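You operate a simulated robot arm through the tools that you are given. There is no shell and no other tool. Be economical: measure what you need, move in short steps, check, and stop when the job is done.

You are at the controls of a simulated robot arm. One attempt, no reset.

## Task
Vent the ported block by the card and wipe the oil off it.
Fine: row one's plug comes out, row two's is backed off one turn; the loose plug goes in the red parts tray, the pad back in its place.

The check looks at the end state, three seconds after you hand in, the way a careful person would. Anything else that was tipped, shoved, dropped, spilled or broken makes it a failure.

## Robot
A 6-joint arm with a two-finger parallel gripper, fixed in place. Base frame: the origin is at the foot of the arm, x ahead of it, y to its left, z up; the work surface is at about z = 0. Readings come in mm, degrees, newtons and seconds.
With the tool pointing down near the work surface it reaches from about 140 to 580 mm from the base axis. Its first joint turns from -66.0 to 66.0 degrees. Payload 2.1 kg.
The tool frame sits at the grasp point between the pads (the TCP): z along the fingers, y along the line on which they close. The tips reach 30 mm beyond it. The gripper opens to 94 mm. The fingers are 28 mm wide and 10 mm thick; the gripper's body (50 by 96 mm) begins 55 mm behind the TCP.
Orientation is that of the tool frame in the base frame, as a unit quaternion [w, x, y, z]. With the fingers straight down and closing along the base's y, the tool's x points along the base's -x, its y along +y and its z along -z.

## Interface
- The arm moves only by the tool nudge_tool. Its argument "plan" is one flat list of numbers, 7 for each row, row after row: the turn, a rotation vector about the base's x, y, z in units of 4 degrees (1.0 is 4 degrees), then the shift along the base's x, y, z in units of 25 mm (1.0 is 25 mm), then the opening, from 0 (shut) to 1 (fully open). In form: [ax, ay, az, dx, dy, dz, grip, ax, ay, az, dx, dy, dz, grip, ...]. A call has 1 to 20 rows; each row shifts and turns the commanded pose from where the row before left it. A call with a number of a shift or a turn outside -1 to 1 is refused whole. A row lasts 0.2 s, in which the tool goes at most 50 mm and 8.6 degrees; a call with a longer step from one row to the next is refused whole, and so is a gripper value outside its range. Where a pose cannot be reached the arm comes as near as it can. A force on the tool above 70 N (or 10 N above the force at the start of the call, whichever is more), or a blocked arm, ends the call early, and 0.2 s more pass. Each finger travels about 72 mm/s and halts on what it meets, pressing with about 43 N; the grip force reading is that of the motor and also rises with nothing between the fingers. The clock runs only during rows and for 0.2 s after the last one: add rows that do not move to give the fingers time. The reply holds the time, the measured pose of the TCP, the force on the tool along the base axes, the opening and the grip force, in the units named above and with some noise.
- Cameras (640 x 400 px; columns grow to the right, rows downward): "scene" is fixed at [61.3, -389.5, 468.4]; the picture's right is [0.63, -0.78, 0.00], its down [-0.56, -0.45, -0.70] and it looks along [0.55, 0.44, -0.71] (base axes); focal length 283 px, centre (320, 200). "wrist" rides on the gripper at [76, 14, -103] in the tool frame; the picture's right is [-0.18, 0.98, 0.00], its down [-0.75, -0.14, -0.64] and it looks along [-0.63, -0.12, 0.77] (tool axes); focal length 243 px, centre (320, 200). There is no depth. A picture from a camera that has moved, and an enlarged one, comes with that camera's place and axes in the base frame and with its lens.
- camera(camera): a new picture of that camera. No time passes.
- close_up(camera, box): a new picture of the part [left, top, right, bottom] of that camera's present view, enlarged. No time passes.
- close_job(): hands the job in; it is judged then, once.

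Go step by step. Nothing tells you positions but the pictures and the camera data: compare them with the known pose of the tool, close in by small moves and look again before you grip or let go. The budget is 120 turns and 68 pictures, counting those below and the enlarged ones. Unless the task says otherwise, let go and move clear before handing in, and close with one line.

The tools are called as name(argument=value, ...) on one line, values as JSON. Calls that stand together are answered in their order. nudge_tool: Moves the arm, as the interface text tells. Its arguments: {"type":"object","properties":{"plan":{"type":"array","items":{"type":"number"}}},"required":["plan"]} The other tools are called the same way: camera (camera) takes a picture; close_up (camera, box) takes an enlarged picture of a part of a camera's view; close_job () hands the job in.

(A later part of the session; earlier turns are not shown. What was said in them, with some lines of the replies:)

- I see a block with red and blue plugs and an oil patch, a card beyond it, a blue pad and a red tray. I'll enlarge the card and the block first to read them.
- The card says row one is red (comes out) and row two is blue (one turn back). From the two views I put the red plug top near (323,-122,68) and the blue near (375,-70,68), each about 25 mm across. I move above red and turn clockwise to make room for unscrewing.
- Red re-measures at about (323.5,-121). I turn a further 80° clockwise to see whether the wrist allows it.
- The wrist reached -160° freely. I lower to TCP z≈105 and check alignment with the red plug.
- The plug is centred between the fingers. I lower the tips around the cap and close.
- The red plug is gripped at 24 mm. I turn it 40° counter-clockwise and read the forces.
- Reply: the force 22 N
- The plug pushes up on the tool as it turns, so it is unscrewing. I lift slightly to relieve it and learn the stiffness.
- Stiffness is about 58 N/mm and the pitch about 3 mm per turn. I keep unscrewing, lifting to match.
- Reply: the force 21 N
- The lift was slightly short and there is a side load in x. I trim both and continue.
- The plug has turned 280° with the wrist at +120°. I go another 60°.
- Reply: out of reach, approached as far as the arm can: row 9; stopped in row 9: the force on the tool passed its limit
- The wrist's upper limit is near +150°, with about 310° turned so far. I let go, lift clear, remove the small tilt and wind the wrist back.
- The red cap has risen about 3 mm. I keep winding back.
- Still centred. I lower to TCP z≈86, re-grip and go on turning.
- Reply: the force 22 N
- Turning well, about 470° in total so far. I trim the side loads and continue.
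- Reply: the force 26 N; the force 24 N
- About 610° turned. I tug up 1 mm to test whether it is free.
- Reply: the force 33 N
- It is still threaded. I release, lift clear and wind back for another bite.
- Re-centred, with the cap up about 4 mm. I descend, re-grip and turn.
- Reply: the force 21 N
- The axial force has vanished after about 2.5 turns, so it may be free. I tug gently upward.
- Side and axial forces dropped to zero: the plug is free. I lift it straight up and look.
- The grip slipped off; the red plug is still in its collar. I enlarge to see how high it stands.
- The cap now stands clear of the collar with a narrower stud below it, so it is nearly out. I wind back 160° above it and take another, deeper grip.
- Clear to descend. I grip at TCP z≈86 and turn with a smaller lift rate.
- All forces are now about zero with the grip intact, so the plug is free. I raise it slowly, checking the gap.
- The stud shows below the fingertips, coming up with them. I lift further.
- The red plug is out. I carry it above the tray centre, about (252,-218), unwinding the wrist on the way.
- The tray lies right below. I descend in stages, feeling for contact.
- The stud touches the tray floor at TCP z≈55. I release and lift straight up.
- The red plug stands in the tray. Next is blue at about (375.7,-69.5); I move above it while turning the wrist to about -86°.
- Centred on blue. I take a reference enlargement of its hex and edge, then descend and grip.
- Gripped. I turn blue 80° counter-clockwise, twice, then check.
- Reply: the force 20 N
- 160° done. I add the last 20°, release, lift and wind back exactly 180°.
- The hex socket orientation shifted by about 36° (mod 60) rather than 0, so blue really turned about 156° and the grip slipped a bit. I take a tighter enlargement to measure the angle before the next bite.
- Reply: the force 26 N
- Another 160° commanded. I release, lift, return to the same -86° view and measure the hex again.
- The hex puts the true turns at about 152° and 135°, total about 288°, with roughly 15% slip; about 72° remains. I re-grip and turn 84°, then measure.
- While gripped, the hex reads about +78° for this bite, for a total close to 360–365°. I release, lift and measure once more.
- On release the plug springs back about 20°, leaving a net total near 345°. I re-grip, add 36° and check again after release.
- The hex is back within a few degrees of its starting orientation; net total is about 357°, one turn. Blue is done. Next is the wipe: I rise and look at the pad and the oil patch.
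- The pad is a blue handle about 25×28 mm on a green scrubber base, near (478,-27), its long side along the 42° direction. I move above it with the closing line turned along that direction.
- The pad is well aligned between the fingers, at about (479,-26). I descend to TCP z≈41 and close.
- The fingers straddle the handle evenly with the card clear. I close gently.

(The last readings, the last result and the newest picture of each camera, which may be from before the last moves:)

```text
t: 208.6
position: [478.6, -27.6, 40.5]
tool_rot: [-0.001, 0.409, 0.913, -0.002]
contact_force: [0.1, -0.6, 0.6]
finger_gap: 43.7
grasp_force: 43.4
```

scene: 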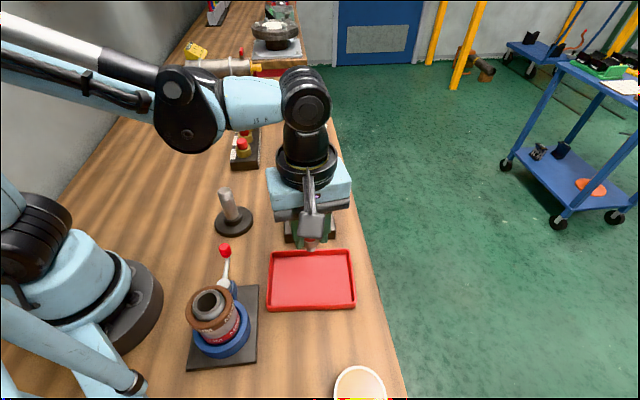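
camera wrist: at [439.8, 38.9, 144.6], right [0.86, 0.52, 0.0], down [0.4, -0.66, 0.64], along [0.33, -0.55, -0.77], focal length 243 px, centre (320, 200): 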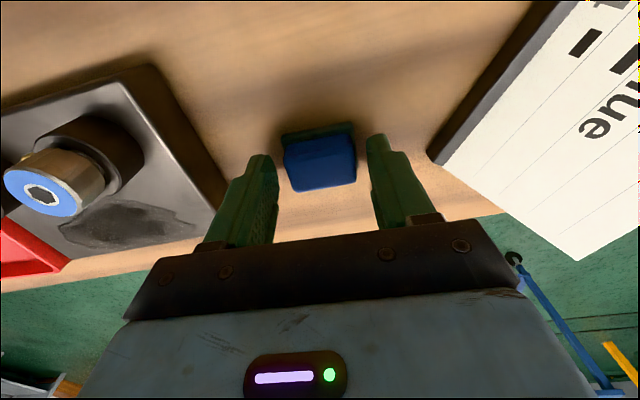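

A gap of 43.7 mm means the tips caught the base's edges rather than the handle. I open, rise 6 mm and close on the handle.

nudge_tool(plan=[0, 0, 0, 0, 0, 0, 0.55, 0, 0, 0, 0, 0, 0, 0.6, 0, 0, 0, 0, 0, 0.12, 0.6, 0, 0, 0, 0, 0, 0.12, 0.6, 0, 0, 0, 0, 0, 0, 0.45, 0, 0, 0, 0, 0, 0, 0.36, 0, 0, 0, 0, 0, 0, 0.3, 0, 0, 0, 0, 0, 0, 0.2, 0, 0, 0, 0, 0, 0, 0.15, 0, 0, 0, 0, 0, 0, 0.15])

close_up(camera="wrist", box=[220, 80, 440, 240])

```text
t: 210.8
position: [479.1, -28.1, 47.4]
tool_rot: [-0.002, 0.409, 0.912, -0.001]
contact_force: [-0.2, 0.5, 0.3]
finger_gap: 43.8
grasp_force: 42.7
```

```text
2.50 times, centred on (330, 160) of wrist
camera zoom: at [439.9, 39.0, 150.6], right [0.86, 0.52, 0.0], down [0.4, -0.66, 0.64], along [0.33, -0.55, -0.77], focal length 606 px, centre (295, 300)
```

zoom: 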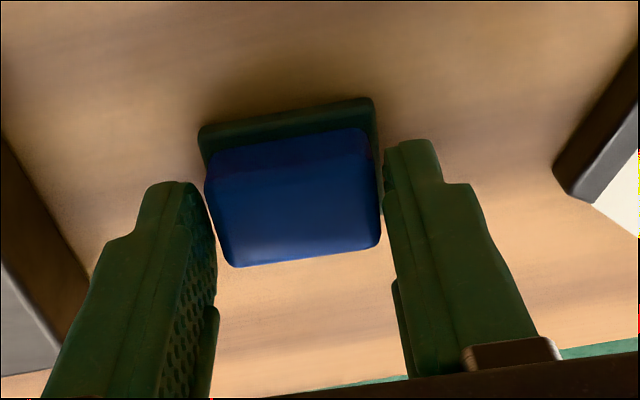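

Same gap higher up, and the view shows the fingers flat on the handle ends, so it is the handle and about 44 mm long. I lift and check the hold.

nudge_tool(plan=[0, 0, 0, 0, 0, 0.2, 0.15, 0, 0, 0, 0, 0, 0.4, 0.15, 0, 0, 0, 0, 0, 0.6, 0.15, 0, 0, 0, 0, 0, 0.6, 0.15, 0, 0, 0, 0, 0, 0.6, 0.15, 0, 0, 0, 0, 0, 0, 0.15])

close_up(camera="scene", box=[260, 110, 360, 250])

```text
t: 212.2
position: [479.3, -27.6, 106.8]
tool_rot: [-0.001, 0.409, 0.913, -0.002]
contact_force: [0.3, -0.4, -0.6]
finger_gap: 43.4
grasp_force: 43.0
```

```text
2.86 times, centred on (310, 180) of scene
camera zoom: at [61.3, -389.5, 468.4], right [0.63, -0.78, 0.0], down [-0.56, -0.45, -0.7], along [0.55, 0.44, -0.71], focal length 810 px, centre (349, 257)
```

zoom: 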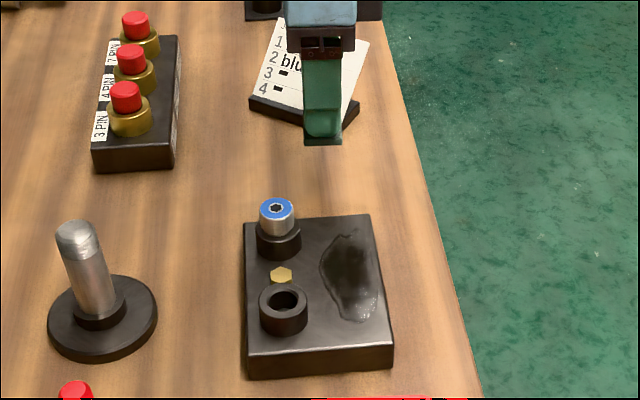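

The pad is held. I carry it above the far end of the patch and lower most of the way.

nudge_tool(plan=[0, 0, 0, -0.272, -0.28, 0, 0.15, 0, 0, 0, -0.272, -0.28, 0, 0.15, 0, 0, 0, -0.272, -0.28, 0, 0.15, 0, 0, 0, -0.272, -0.28, 0, 0.15, 0, 0, 0, -0.272, -0.28, 0, 0.15, 0, 0, 0, -0.272, -0.28, 0, 0.15, 0, 0, 0, -0.272, -0.28, 0, 0.15, 0, 0, 0, -0.272, -0.28, 0, 0.15, 0, 0, 0, -0.272, -0.28, 0, 0.15, 0, 0, 0, -0.272, -0.28, 0, 0.15, 0, 0, 0, 0, 0, -0.3, 0.15, 0, 0, 0, 0, 0, -0.3, 0.15, 0, 0, 0, 0, 0, -0.2, 0.15, 0, 0, 0, 0, 0, 0, 0.15])

camera(camera="wrist")

close_up(camera="scene", box=[260, 150, 360, 250])

```text
t: 215.2
position: [410.3, -97.3, 86.2]
tool_rot: [-0.001, 0.409, 0.912, -0.002]
contact_force: [-0.9, 0.5, -0.5]
finger_gap: 43.5
grasp_force: 43.4
```

```text
17 pictures are left
camera wrist: at [371.5, -31.1, 190.3], right [0.86, 0.52, 0.0], down [0.4, -0.66, 0.64], along [0.33, -0.55, -0.77], focal length 243 px, centre (320, 200)
```

wrist: 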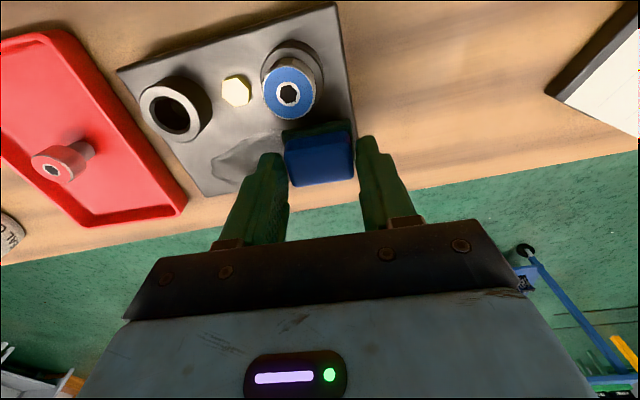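

```text
4.00 times, centred on (310, 200) of scene
camera zoom: at [61.3, -389.5, 468.4], right [0.63, -0.78, 0.0], down [-0.56, -0.45, -0.7], along [0.55, 0.44, -0.71], focal length 1133 px, centre (360, 200)
```

zoom: 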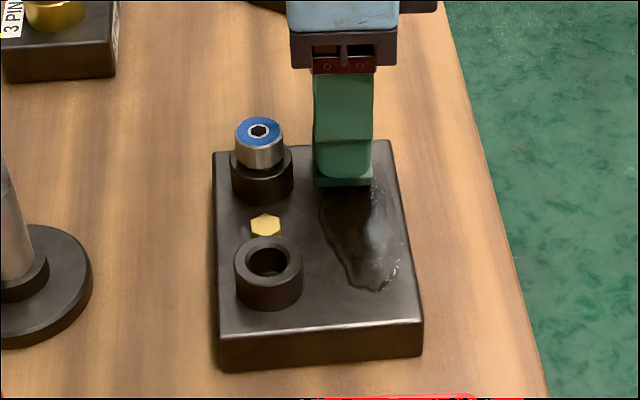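

Positioned over the far end of the oil, clear of the plugs. I feel down for contact.

nudge_tool(plan=[0, 0, 0, 0, 0, -0.1, 0.15, 0, 0, 0, 0, 0, -0.1, 0.15, 0, 0, 0, 0, 0, -0.1, 0.15, 0, 0, 0, 0, 0, 0, 0.15])

nudge_tool(plan=[0, 0, 0, 0, 0, -0.04, 0.15, 0, 0, 0, 0, 0, -0.04, 0.15, 0, 0, 0, 0, 0, 0, 0.15])

nudge_tool(plan=[0, 0, 0, 0, 0, -0.04, 0.15, 0, 0, 0, 0, 0, -0.04, 0.15, 0, 0, 0, 0, 0, 0, 0.15])

```text
t: 216.2
position: [410.2, -97.3, 79.3]
tool_rot: [-0.001, 0.41, 0.912, -0.001]
contact_force: [0.2, 0.0, -0.6]
finger_gap: 43.6
grasp_force: 43.5
```

```text
t: 217.0
position: [410.5, -97.0, 77.3]
tool_rot: [-0.001, 0.409, 0.913, -0.001]
contact_force: [0.2, 0.9, 0.4]
finger_gap: 43.8
grasp_force: 43.4
```

```text
t: 217.8
position: [411.9, -97.8, 75.9]
tool_rot: [-0.001, 0.409, 0.913, -0.002]
contact_force: [0.1, -0.8, 37.2]
finger_gap: 43.3
grasp_force: 43.5
```

Contact at TCP z≈75.5 with 37 N. I ease off to about 12 N and stroke along the patch.

nudge_tool(plan=[0, 0, 0, 0, 0, 0.018, 0.15, 0, 0, 0, 0, 0, 0, 0.15])

nudge_tool(plan=[0, 0, 0, -0.14, -0.14, 0, 0.15, 0, 0, 0, -0.14, -0.14, 0, 0.15, 0, 0, 0, -0.14, -0.14, 0, 0.15, 0, 0, 0, -0.14, -0.14, 0, 0.15, 0, 0, 0, -0.14, -0.14, 0, 0.15, 0, 0, 0, -0.14, -0.14, 0, 0.15, 0, 0, 0, -0.14, -0.14, 0, 0.15])

```text
t: 218.4
position: [411.3, -97.4, 76.1]
tool_rot: [-0.001, 0.409, 0.912, -0.002]
contact_force: [-1.2, -0.6, 35.5]
finger_gap: 43.7
grasp_force: 42.9
```

```text
t: 220.0
position: [386.0, -121.7, 75.8]
tool_rot: [-0.001, 0.409, 0.913, -0.002]
contact_force: [3.3, 1.7, 11.2]
finger_gap: 43.8
grasp_force: 42.7
```

Force is about 11 N and sliding is easy. I finish the stroke, shift to the second lane and come back.

nudge_tool(plan=[0, 0, 0, -0.14, -0.14, 0, 0.15, 0, 0, 0, -0.14, -0.14, 0, 0.15, 0, 0, 0, -0.14, -0.14, 0, 0.15, 0, 0, 0, -0.14, -0.14, 0, 0.15, 0, 0, 0, -0.14, -0.14, 0, 0.15, 0, 0, 0, -0.14, -0.14, 0, 0.15, 0, 0, 0, -0.14, -0.14, 0, 0.15, 0, 0, 0, 0.1, -0.1, 0, 0.15, 0, 0, 0, 0.1, -0.1, 0, 0.15, 0, 0, 0, 0.1, -0.1, 0, 0.15, 0, 0, 0, 0.1, -0.1, 0, 0.15])

nudge_tool(plan=[0, 0, 0, 0.14, 0.14, 0, 0.15, 0, 0, 0, 0.14, 0.14, 0, 0.15, 0, 0, 0, 0.14, 0.14, 0, 0.15, 0, 0, 0, 0.14, 0.14, 0, 0.15, 0, 0, 0, 0.14, 0.14, 0, 0.15, 0, 0, 0, 0.14, 0.14, 0, 0.15, 0, 0, 0, 0.14, 0.14, 0, 0.15, 0, 0, 0, 0.14, 0.14, 0, 0.15, 0, 0, 0, 0.14, 0.14, 0, 0.15, 0, 0, 0, 0.14, 0.14, 0, 0.15, 0, 0, 0, 0.14, 0.14, 0, 0.15, 0, 0, 0, 0.14, 0.14, 0, 0.15, 0, 0, 0, 0.14, 0.14, 0, 0.15, 0, 0, 0, 0.14, 0.14, 0, 0.15])

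close_up(camera="scene", box=[260, 150, 360, 250])

```text
t: 222.4
position: [371.8, -155.7, 76.2]
tool_rot: [-0.001, 0.409, 0.912, -0.002]
contact_force: [-3.2, 1.9, 7.2]
finger_gap: 43.7
grasp_force: 42.3
```

```text
t: 225.4
position: [421.8, -106.6, 74.4]
tool_rot: [0.0, 0.409, 0.913, -0.002]
contact_force: [0.2, -0.1, 0.6]
finger_gap: 43.7
grasp_force: 43.3
```

```text
4.00 times, centred on (310, 200) of scene
camera zoom: at [61.3, -389.5, 468.4], right [0.63, -0.78, 0.0], down [-0.56, -0.45, -0.7], along [0.55, 0.44, -0.71], focal length 1133 px, centre (360, 200)
```

zoom: 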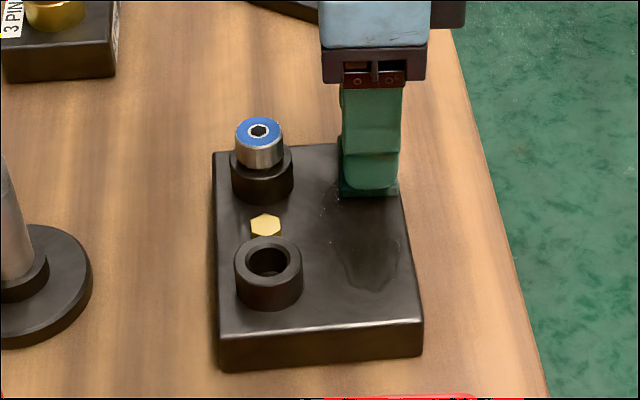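

The oil is fading but not gone, and pressure ran out at the end of the stroke. I press 0.5 mm more and repeat both lanes.

nudge_tool(plan=[0, 0, 0, 0, 0, -0.02, 0.15, 0, 0, 0, -0.15, -0.15, 0, 0.15, 0, 0, 0, -0.15, -0.15, 0, 0.15, 0, 0, 0, -0.15, -0.15, 0, 0.15, 0, 0, 0, -0.15, -0.15, 0, 0.15, 0, 0, 0, -0.15, -0.15, 0, 0.15, 0, 0, 0, -0.15, -0.15, 0, 0.15, 0, 0, 0, -0.15, -0.15, 0, 0.15, 0, 0, 0, -0.15, -0.15, 0, 0.15, 0, 0, 0, -0.15, -0.15, 0, 0.15, 0, 0, 0, -0.15, -0.15, 0, 0.15, 0, 0, 0, -0.15, -0.15, 0, 0.15, 0, 0, 0, -0.15, -0.15, 0, 0.15, 0, 0, 0, -0.15, -0.15, 0, 0.15, 0, 0, 0, -0.15, -0.15, 0, 0.15, 0, 0, 0, -0.1, 0.1, 0, 0.15, 0, 0, 0, -0.1, 0.1, 0, 0.15])

nudge_tool(plan=[0, 0, 0, 0.15, 0.15, 0, 0.15, 0, 0, 0, 0.15, 0.15, 0, 0.15, 0, 0, 0, 0.15, 0.15, 0, 0.15, 0, 0, 0, 0.15, 0.15, 0, 0.15, 0, 0, 0, 0.15, 0.15, 0, 0.15, 0, 0, 0, 0.15, 0.15, 0, 0.15, 0, 0, 0, 0.15, 0.15, 0, 0.15, 0, 0, 0, 0.15, 0.15, 0, 0.15, 0, 0, 0, 0.15, 0.15, 0, 0.15, 0, 0, 0, 0.15, 0.15, 0, 0.15, 0, 0, 0, 0.15, 0.15, 0, 0.15, 0, 0, 0, 0.15, 0.15, 0, 0.15, 0, 0, 0, 0.15, 0.15, 0, 0.15, 0, 0, 0, 0.15, 0.15, 0, 0.15, 0, 0, 0, -0.1, 0.1, 0, 0.15, 0, 0, 0, -0.1, 0.1, 0, 0.15])

nudge_tool(plan=[0, 0, 0, -0.15, -0.15, 0, 0.15, 0, 0, 0, -0.15, -0.15, 0, 0.15, 0, 0, 0, -0.15, -0.15, 0, 0.15, 0, 0, 0, -0.15, -0.15, 0, 0.15, 0, 0, 0, -0.15, -0.15, 0, 0.15, 0, 0, 0, -0.15, -0.15, 0, 0.15, 0, 0, 0, -0.15, -0.15, 0, 0.15, 0, 0, 0, -0.15, -0.15, 0, 0.15, 0, 0, 0, -0.15, -0.15, 0, 0.15, 0, 0, 0, -0.15, -0.15, 0, 0.15, 0, 0, 0, -0.15, -0.15, 0, 0.15, 0, 0, 0, -0.15, -0.15, 0, 0.15, 0, 0, 0, -0.15, -0.15, 0, 0.15, 0, 0, 0, -0.15, -0.15, 0, 0.15])

close_up(camera="scene", box=[260, 150, 360, 250])

```text
t: 229.0
position: [362.7, -157.1, 75.1]
tool_rot: [-0.001, 0.41, 0.912, -0.002]
contact_force: [3.2, -6.0, 17.1]
finger_gap: 43.8
grasp_force: 42.9
```

```text
t: 232.4
position: [412.1, -97.4, 76.2]
tool_rot: [-0.001, 0.41, 0.912, -0.002]
contact_force: [3.5, -2.5, 11.6]
finger_gap: 43.8
grasp_force: 43.1
```

```text
t: 235.4
position: [357.6, -148.9, 75.1]
tool_rot: [-0.001, 0.409, 0.912, -0.002]
contact_force: [0.3, 0.6, 1.1]
finger_gap: 43.6
grasp_force: 43.1
```

```text
4.00 times, centred on (310, 200) of scene
camera zoom: at [61.3, -389.5, 468.4], right [0.63, -0.78, 0.0], down [-0.56, -0.45, -0.7], along [0.55, 0.44, -0.71], focal length 1133 px, centre (360, 200)
```

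zoom: 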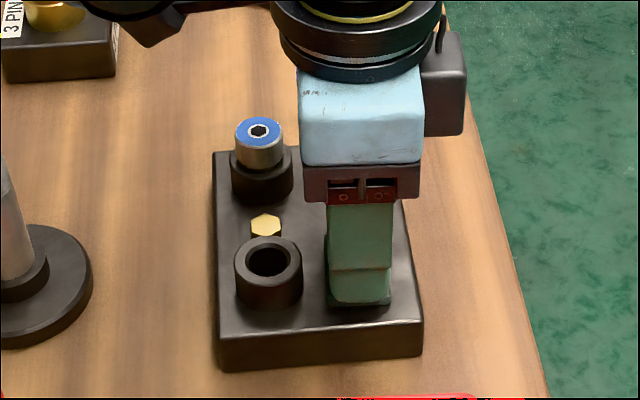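

It looks clean in the visible part. I lift the pad and look at the whole surface.

nudge_tool(plan=[0, 0, 0, 0, 0, 0.3, 0.15, 0, 0, 0, 0, 0, 0.6, 0.15, 0, 0, 0, 0.6, 0.6, 0.6, 0.15, 0, 0, 0, 0.8, 0.8, 0.6, 0.15, 0, 0, 0, 0.8, 0.8, 0.4, 0.15, 0, 0, 0, 0.8, 0.8, 0, 0.15, 0, 0, 0, 0.6, 0.6, 0, 0.15, 0, 0, 0, 0, 0, 0, 0.15])

close_up(camera="scene", box=[280, 170, 350, 250])

```text
t: 237.2
position: [448.3, -60.0, 137.3]
tool_rot: [-0.002, 0.409, 0.913, -0.002]
contact_force: [0.3, 0.5, -1.0]
finger_gap: 43.7
grasp_force: 43.1
```

```text
5.00 times, centred on (315, 210) of scene
camera zoom: at [61.3, -389.5, 468.4], right [0.63, -0.78, 0.0], down [-0.56, -0.45, -0.7], along [0.55, 0.44, -0.71], focal length 1417 px, centre (345, 150)
```

zoom: 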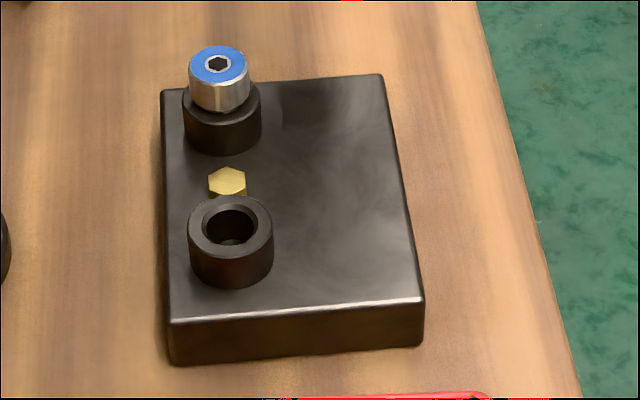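

The block surface is clean. I carry the pad back to its recorded place, (478.8,-27.5), stopping a few mm above the table.

nudge_tool(plan=[0, 0, 0, 0.244, 0.26, 0, 0.15, 0, 0, 0, 0.244, 0.26, 0, 0.15, 0, 0, 0, 0.244, 0.26, 0, 0.15, 0, 0, 0, 0.244, 0.26, 0, 0.15, 0, 0, 0, 0.244, 0.26, 0, 0.15, 0, 0, 0, 0, 0, -0.5, 0.15, 0, 0, 0, 0, 0, -0.6, 0.15, 0, 0, 0, 0, 0, -0.6, 0.15, 0, 0, 0, 0, 0, -0.6, 0.15, 0, 0, 0, 0, 0, -0.5, 0.15, 0, 0, 0, 0, 0, -0.3, 0.15, 0, 0, 0, 0, 0, -0.3, 0.15, 0, 0, 0, 0, 0, 0, 0.15])

nudge_tool(plan=[0, 0, 0, 0, 0, -0.06, 0.15, 0, 0, 0, 0, 0, -0.06, 0.15, 0, 0, 0, 0, 0, 0, 0.15])

nudge_tool(plan=[0, 0, 0, 0, 0, -0.03, 0.15, 0, 0, 0, 0, 0, -0.03, 0.15, 0, 0, 0, 0, 0, 0, 0.15])

```text
t: 240.0
position: [478.3, -28.4, 51.9]
tool_rot: [-0.001, 0.409, 0.913, -0.002]
contact_force: [-0.4, 0.2, -1.1]
finger_gap: 43.7
grasp_force: 43.2
```

```text
t: 240.8
position: [478.9, -27.1, 48.3]
tool_rot: [0.0, 0.409, 0.913, -0.001]
contact_force: [-0.5, 0.2, -0.4]
finger_gap: 43.6
grasp_force: 43.3
```

```text
t: 241.6
position: [478.3, -28.2, 48.0]
tool_rot: [0.0, 0.409, 0.912, -0.002]
contact_force: [-0.2, -0.2, -0.2]
finger_gap: 43.7
grasp_force: 42.4
```

nudge_tool(plan=[0, 0, 0, 0, 0, -0.02, 0.15, 0, 0, 0, 0, 0, 0, 0.15])

nudge_tool(plan=[0, 0, 0, 0, 0, -0.02, 0.15, 0, 0, 0, 0, 0, 0, 0.15])

```text
t: 242.2
position: [477.6, -27.4, 48.1]
tool_rot: [-0.001, 0.41, 0.912, -0.001]
contact_force: [0.6, -0.3, -0.7]
finger_gap: 43.5
grasp_force: 43.3
```

```text
t: 242.8
position: [478.6, -27.3, 46.6]
tool_rot: [0.0, 0.41, 0.912, -0.002]
contact_force: [0.1, -1.0, -1.2]
finger_gap: 43.5
grasp_force: 43.1
```

nudge_tool(plan=[0, 0, 0, 0, 0, -0.018, 0.15, 0, 0, 0, 0, 0, 0, 0.15])

nudge_tool(plan=[0, 0, 0, 0, 0, -0.015, 0.15, 0, 0, 0, 0, 0, 0, 0.15])

```text
t: 243.4
position: [478.4, -28.1, 47.4]
tool_rot: [-0.001, 0.409, 0.913, -0.002]
contact_force: [-0.9, -0.3, -0.6]
finger_gap: 43.6
grasp_force: 43.2
```

```text
t: 244.0
position: [479.4, -29.2, 46.4]
tool_rot: [-0.001, 0.409, 0.913, -0.001]
contact_force: [0.8, 0.9, -0.5]
finger_gap: 43.7
grasp_force: 43.4
```

nudge_tool(plan=[0, 0, 0, 0, 0, -0.02, 0.15, 0, 0, 0, 0, 0, 0, 0.15])

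nudge_tool(plan=[0, 0, 0, 0, 0, -0.02, 0.15, 0, 0, 0, 0, 0, 0, 0.15])

close_up(camera="scene", box=[285, 140, 345, 190])

```text
t: 244.6
position: [478.2, -28.2, 45.6]
tool_rot: [0.0, 0.409, 0.913, -0.001]
contact_force: [0.1, -0.6, -0.3]
finger_gap: 43.5
grasp_force: 43.4
```

```text
t: 245.2
position: [477.4, -28.0, 45.1]
tool_rot: [-0.001, 0.409, 0.913, -0.002]
contact_force: [0.6, 0.1, -0.6]
finger_gap: 43.8
grasp_force: 43.2
```

```text
8.00 times, centred on (315, 165) of scene
camera zoom: at [61.3, -389.5, 468.4], right [0.63, -0.78, 0.0], down [-0.56, -0.45, -0.7], along [0.55, 0.44, -0.71], focal length 2267 px, centre (360, 480)
```

zoom: 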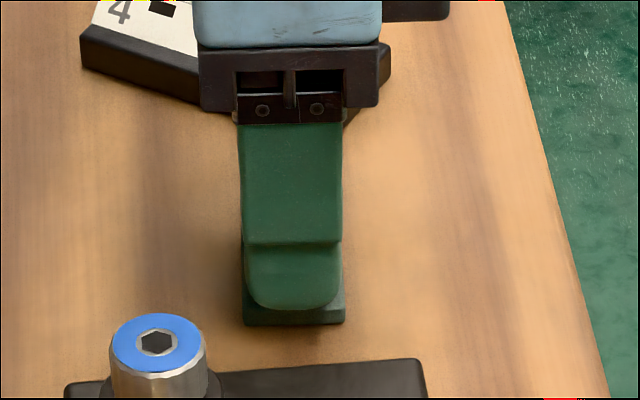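

Nearly touching, and the base appears where it was. I lower in half-millimetre steps until contact.

nudge_tool(plan=[0, 0, 0, 0, 0, -0.02, 0.15, 0, 0, 0, 0, 0, 0, 0.15])

nudge_tool(plan=[0, 0, 0, 0, 0, -0.02, 0.15, 0, 0, 0, 0, 0, 0, 0.15])

nudge_tool(plan=[0, 0, 0, 0, 0, -0.02, 0.15, 0, 0, 0, 0, 0, 0, 0.15])

```text
t: 245.8
position: [479.1, -29.5, 44.9]
tool_rot: [-0.001, 0.409, 0.912, -0.002]
contact_force: [0.0, 0.1, 5.1]
finger_gap: 43.8
grasp_force: 43.3
```

```text
t: 246.4
position: [478.8, -28.4, 44.1]
tool_rot: [0.0, 0.409, 0.912, -0.002]
contact_force: [1.4, -0.1, 19.5]
finger_gap: 43.7
grasp_force: 42.4
```

```text
t: 247.0
position: [479.0, -27.9, 45.4]
tool_rot: [-0.001, 0.409, 0.913, -0.002]
contact_force: [0.5, -0.9, 35.5]
finger_gap: 44.0
grasp_force: 43.2
```

The pad is on the table. I ease off, open and rise clear.

nudge_tool(plan=[0, 0, 0, 0, 0, 0.035, 0.15, 0, 0, 0, 0, 0, 0, 0.5, 0, 0, 0, 0, 0, 0, 0.6, 0, 0, 0, 0, 0, 0, 0.6, 0, 0, 0, 0, 0, 0.3, 0.6, 0, 0, 0, 0, 0, 0.6, 0.6, 0, 0, 0, 0, 0, 0.8, 0.6, 0, 0, 0, 0, 0, 0.8, 0.6, 0, 0, 0, -0.3, 0, 0.8, 0.6, 0, 0, 0, -0.5, 0, 0.8, 0.6, 0, 0, 0, -0.5, 0, 0.5, 0.6, 0, 0, 0, 0, 0, 0, 0.6])

close_up(camera="scene", box=[285, 140, 345, 190])

camera(camera="scene")

```text
t: 249.6
position: [445.3, -29.5, 160.6]
tool_rot: [-0.001, 0.409, 0.913, -0.001]
contact_force: [1.1, -0.2, -0.3]
finger_gap: 56.4
grasp_force: 0.1
```

```text
8.00 times, centred on (315, 165) of scene
camera zoom: at [61.3, -389.5, 468.4], right [0.63, -0.78, 0.0], down [-0.56, -0.45, -0.7], along [0.55, 0.44, -0.71], focal length 2267 px, centre (360, 480)
```

zoom: 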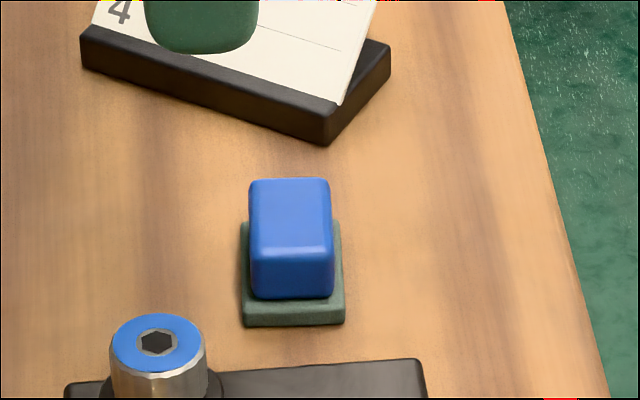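

```text
10 pictures are left
```

scene: 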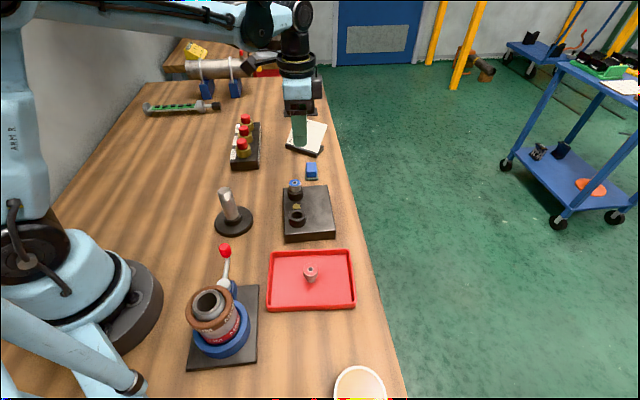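

The pad is back within about 1–2 mm and the card is untouched. A last check of the tray and the blue plug.

close_up(camera="scene", box=[260, 170, 370, 320])

close_up(camera="scene", box=[280, 170, 320, 200])

```text
2.67 times, centred on (315, 245) of scene
camera zoom: at [61.3, -389.5, 468.4], right [0.63, -0.78, 0.0], down [-0.56, -0.45, -0.7], along [0.55, 0.44, -0.71], focal length 756 px, centre (333, 80)
```

zoom: 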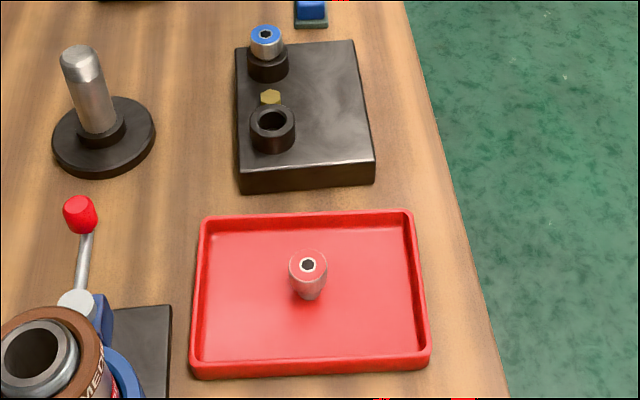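

```text
13.33 times, centred on (300, 185) of scene
camera zoom: at [61.3, -389.5, 468.4], right [0.63, -0.78, 0.0], down [-0.56, -0.45, -0.7], along [0.55, 0.44, -0.71], focal length 3778 px, centre (587, 400)
```

zoom: 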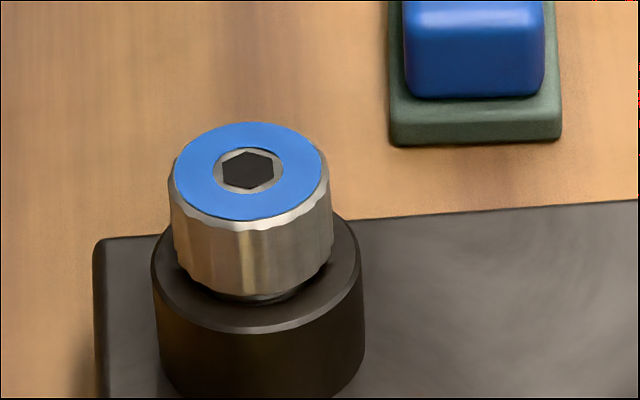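

Everything is in its end state: the red plug stands in the tray, blue is raised about 2 mm (one turn), the block is clean, the pad is back, and the arm is clear.

close_job()

```text
The job is handed in.
```

I handed the job in with the red plug standing in the red tray, the blue plug backed off one turn, the oil wiped off the block and the pad back within about 2 mm of its place. The blue turn is read from its hex socket, about 357°; that reading repeats every 60°, and the plug's rise of about 2 mm fits one turn.
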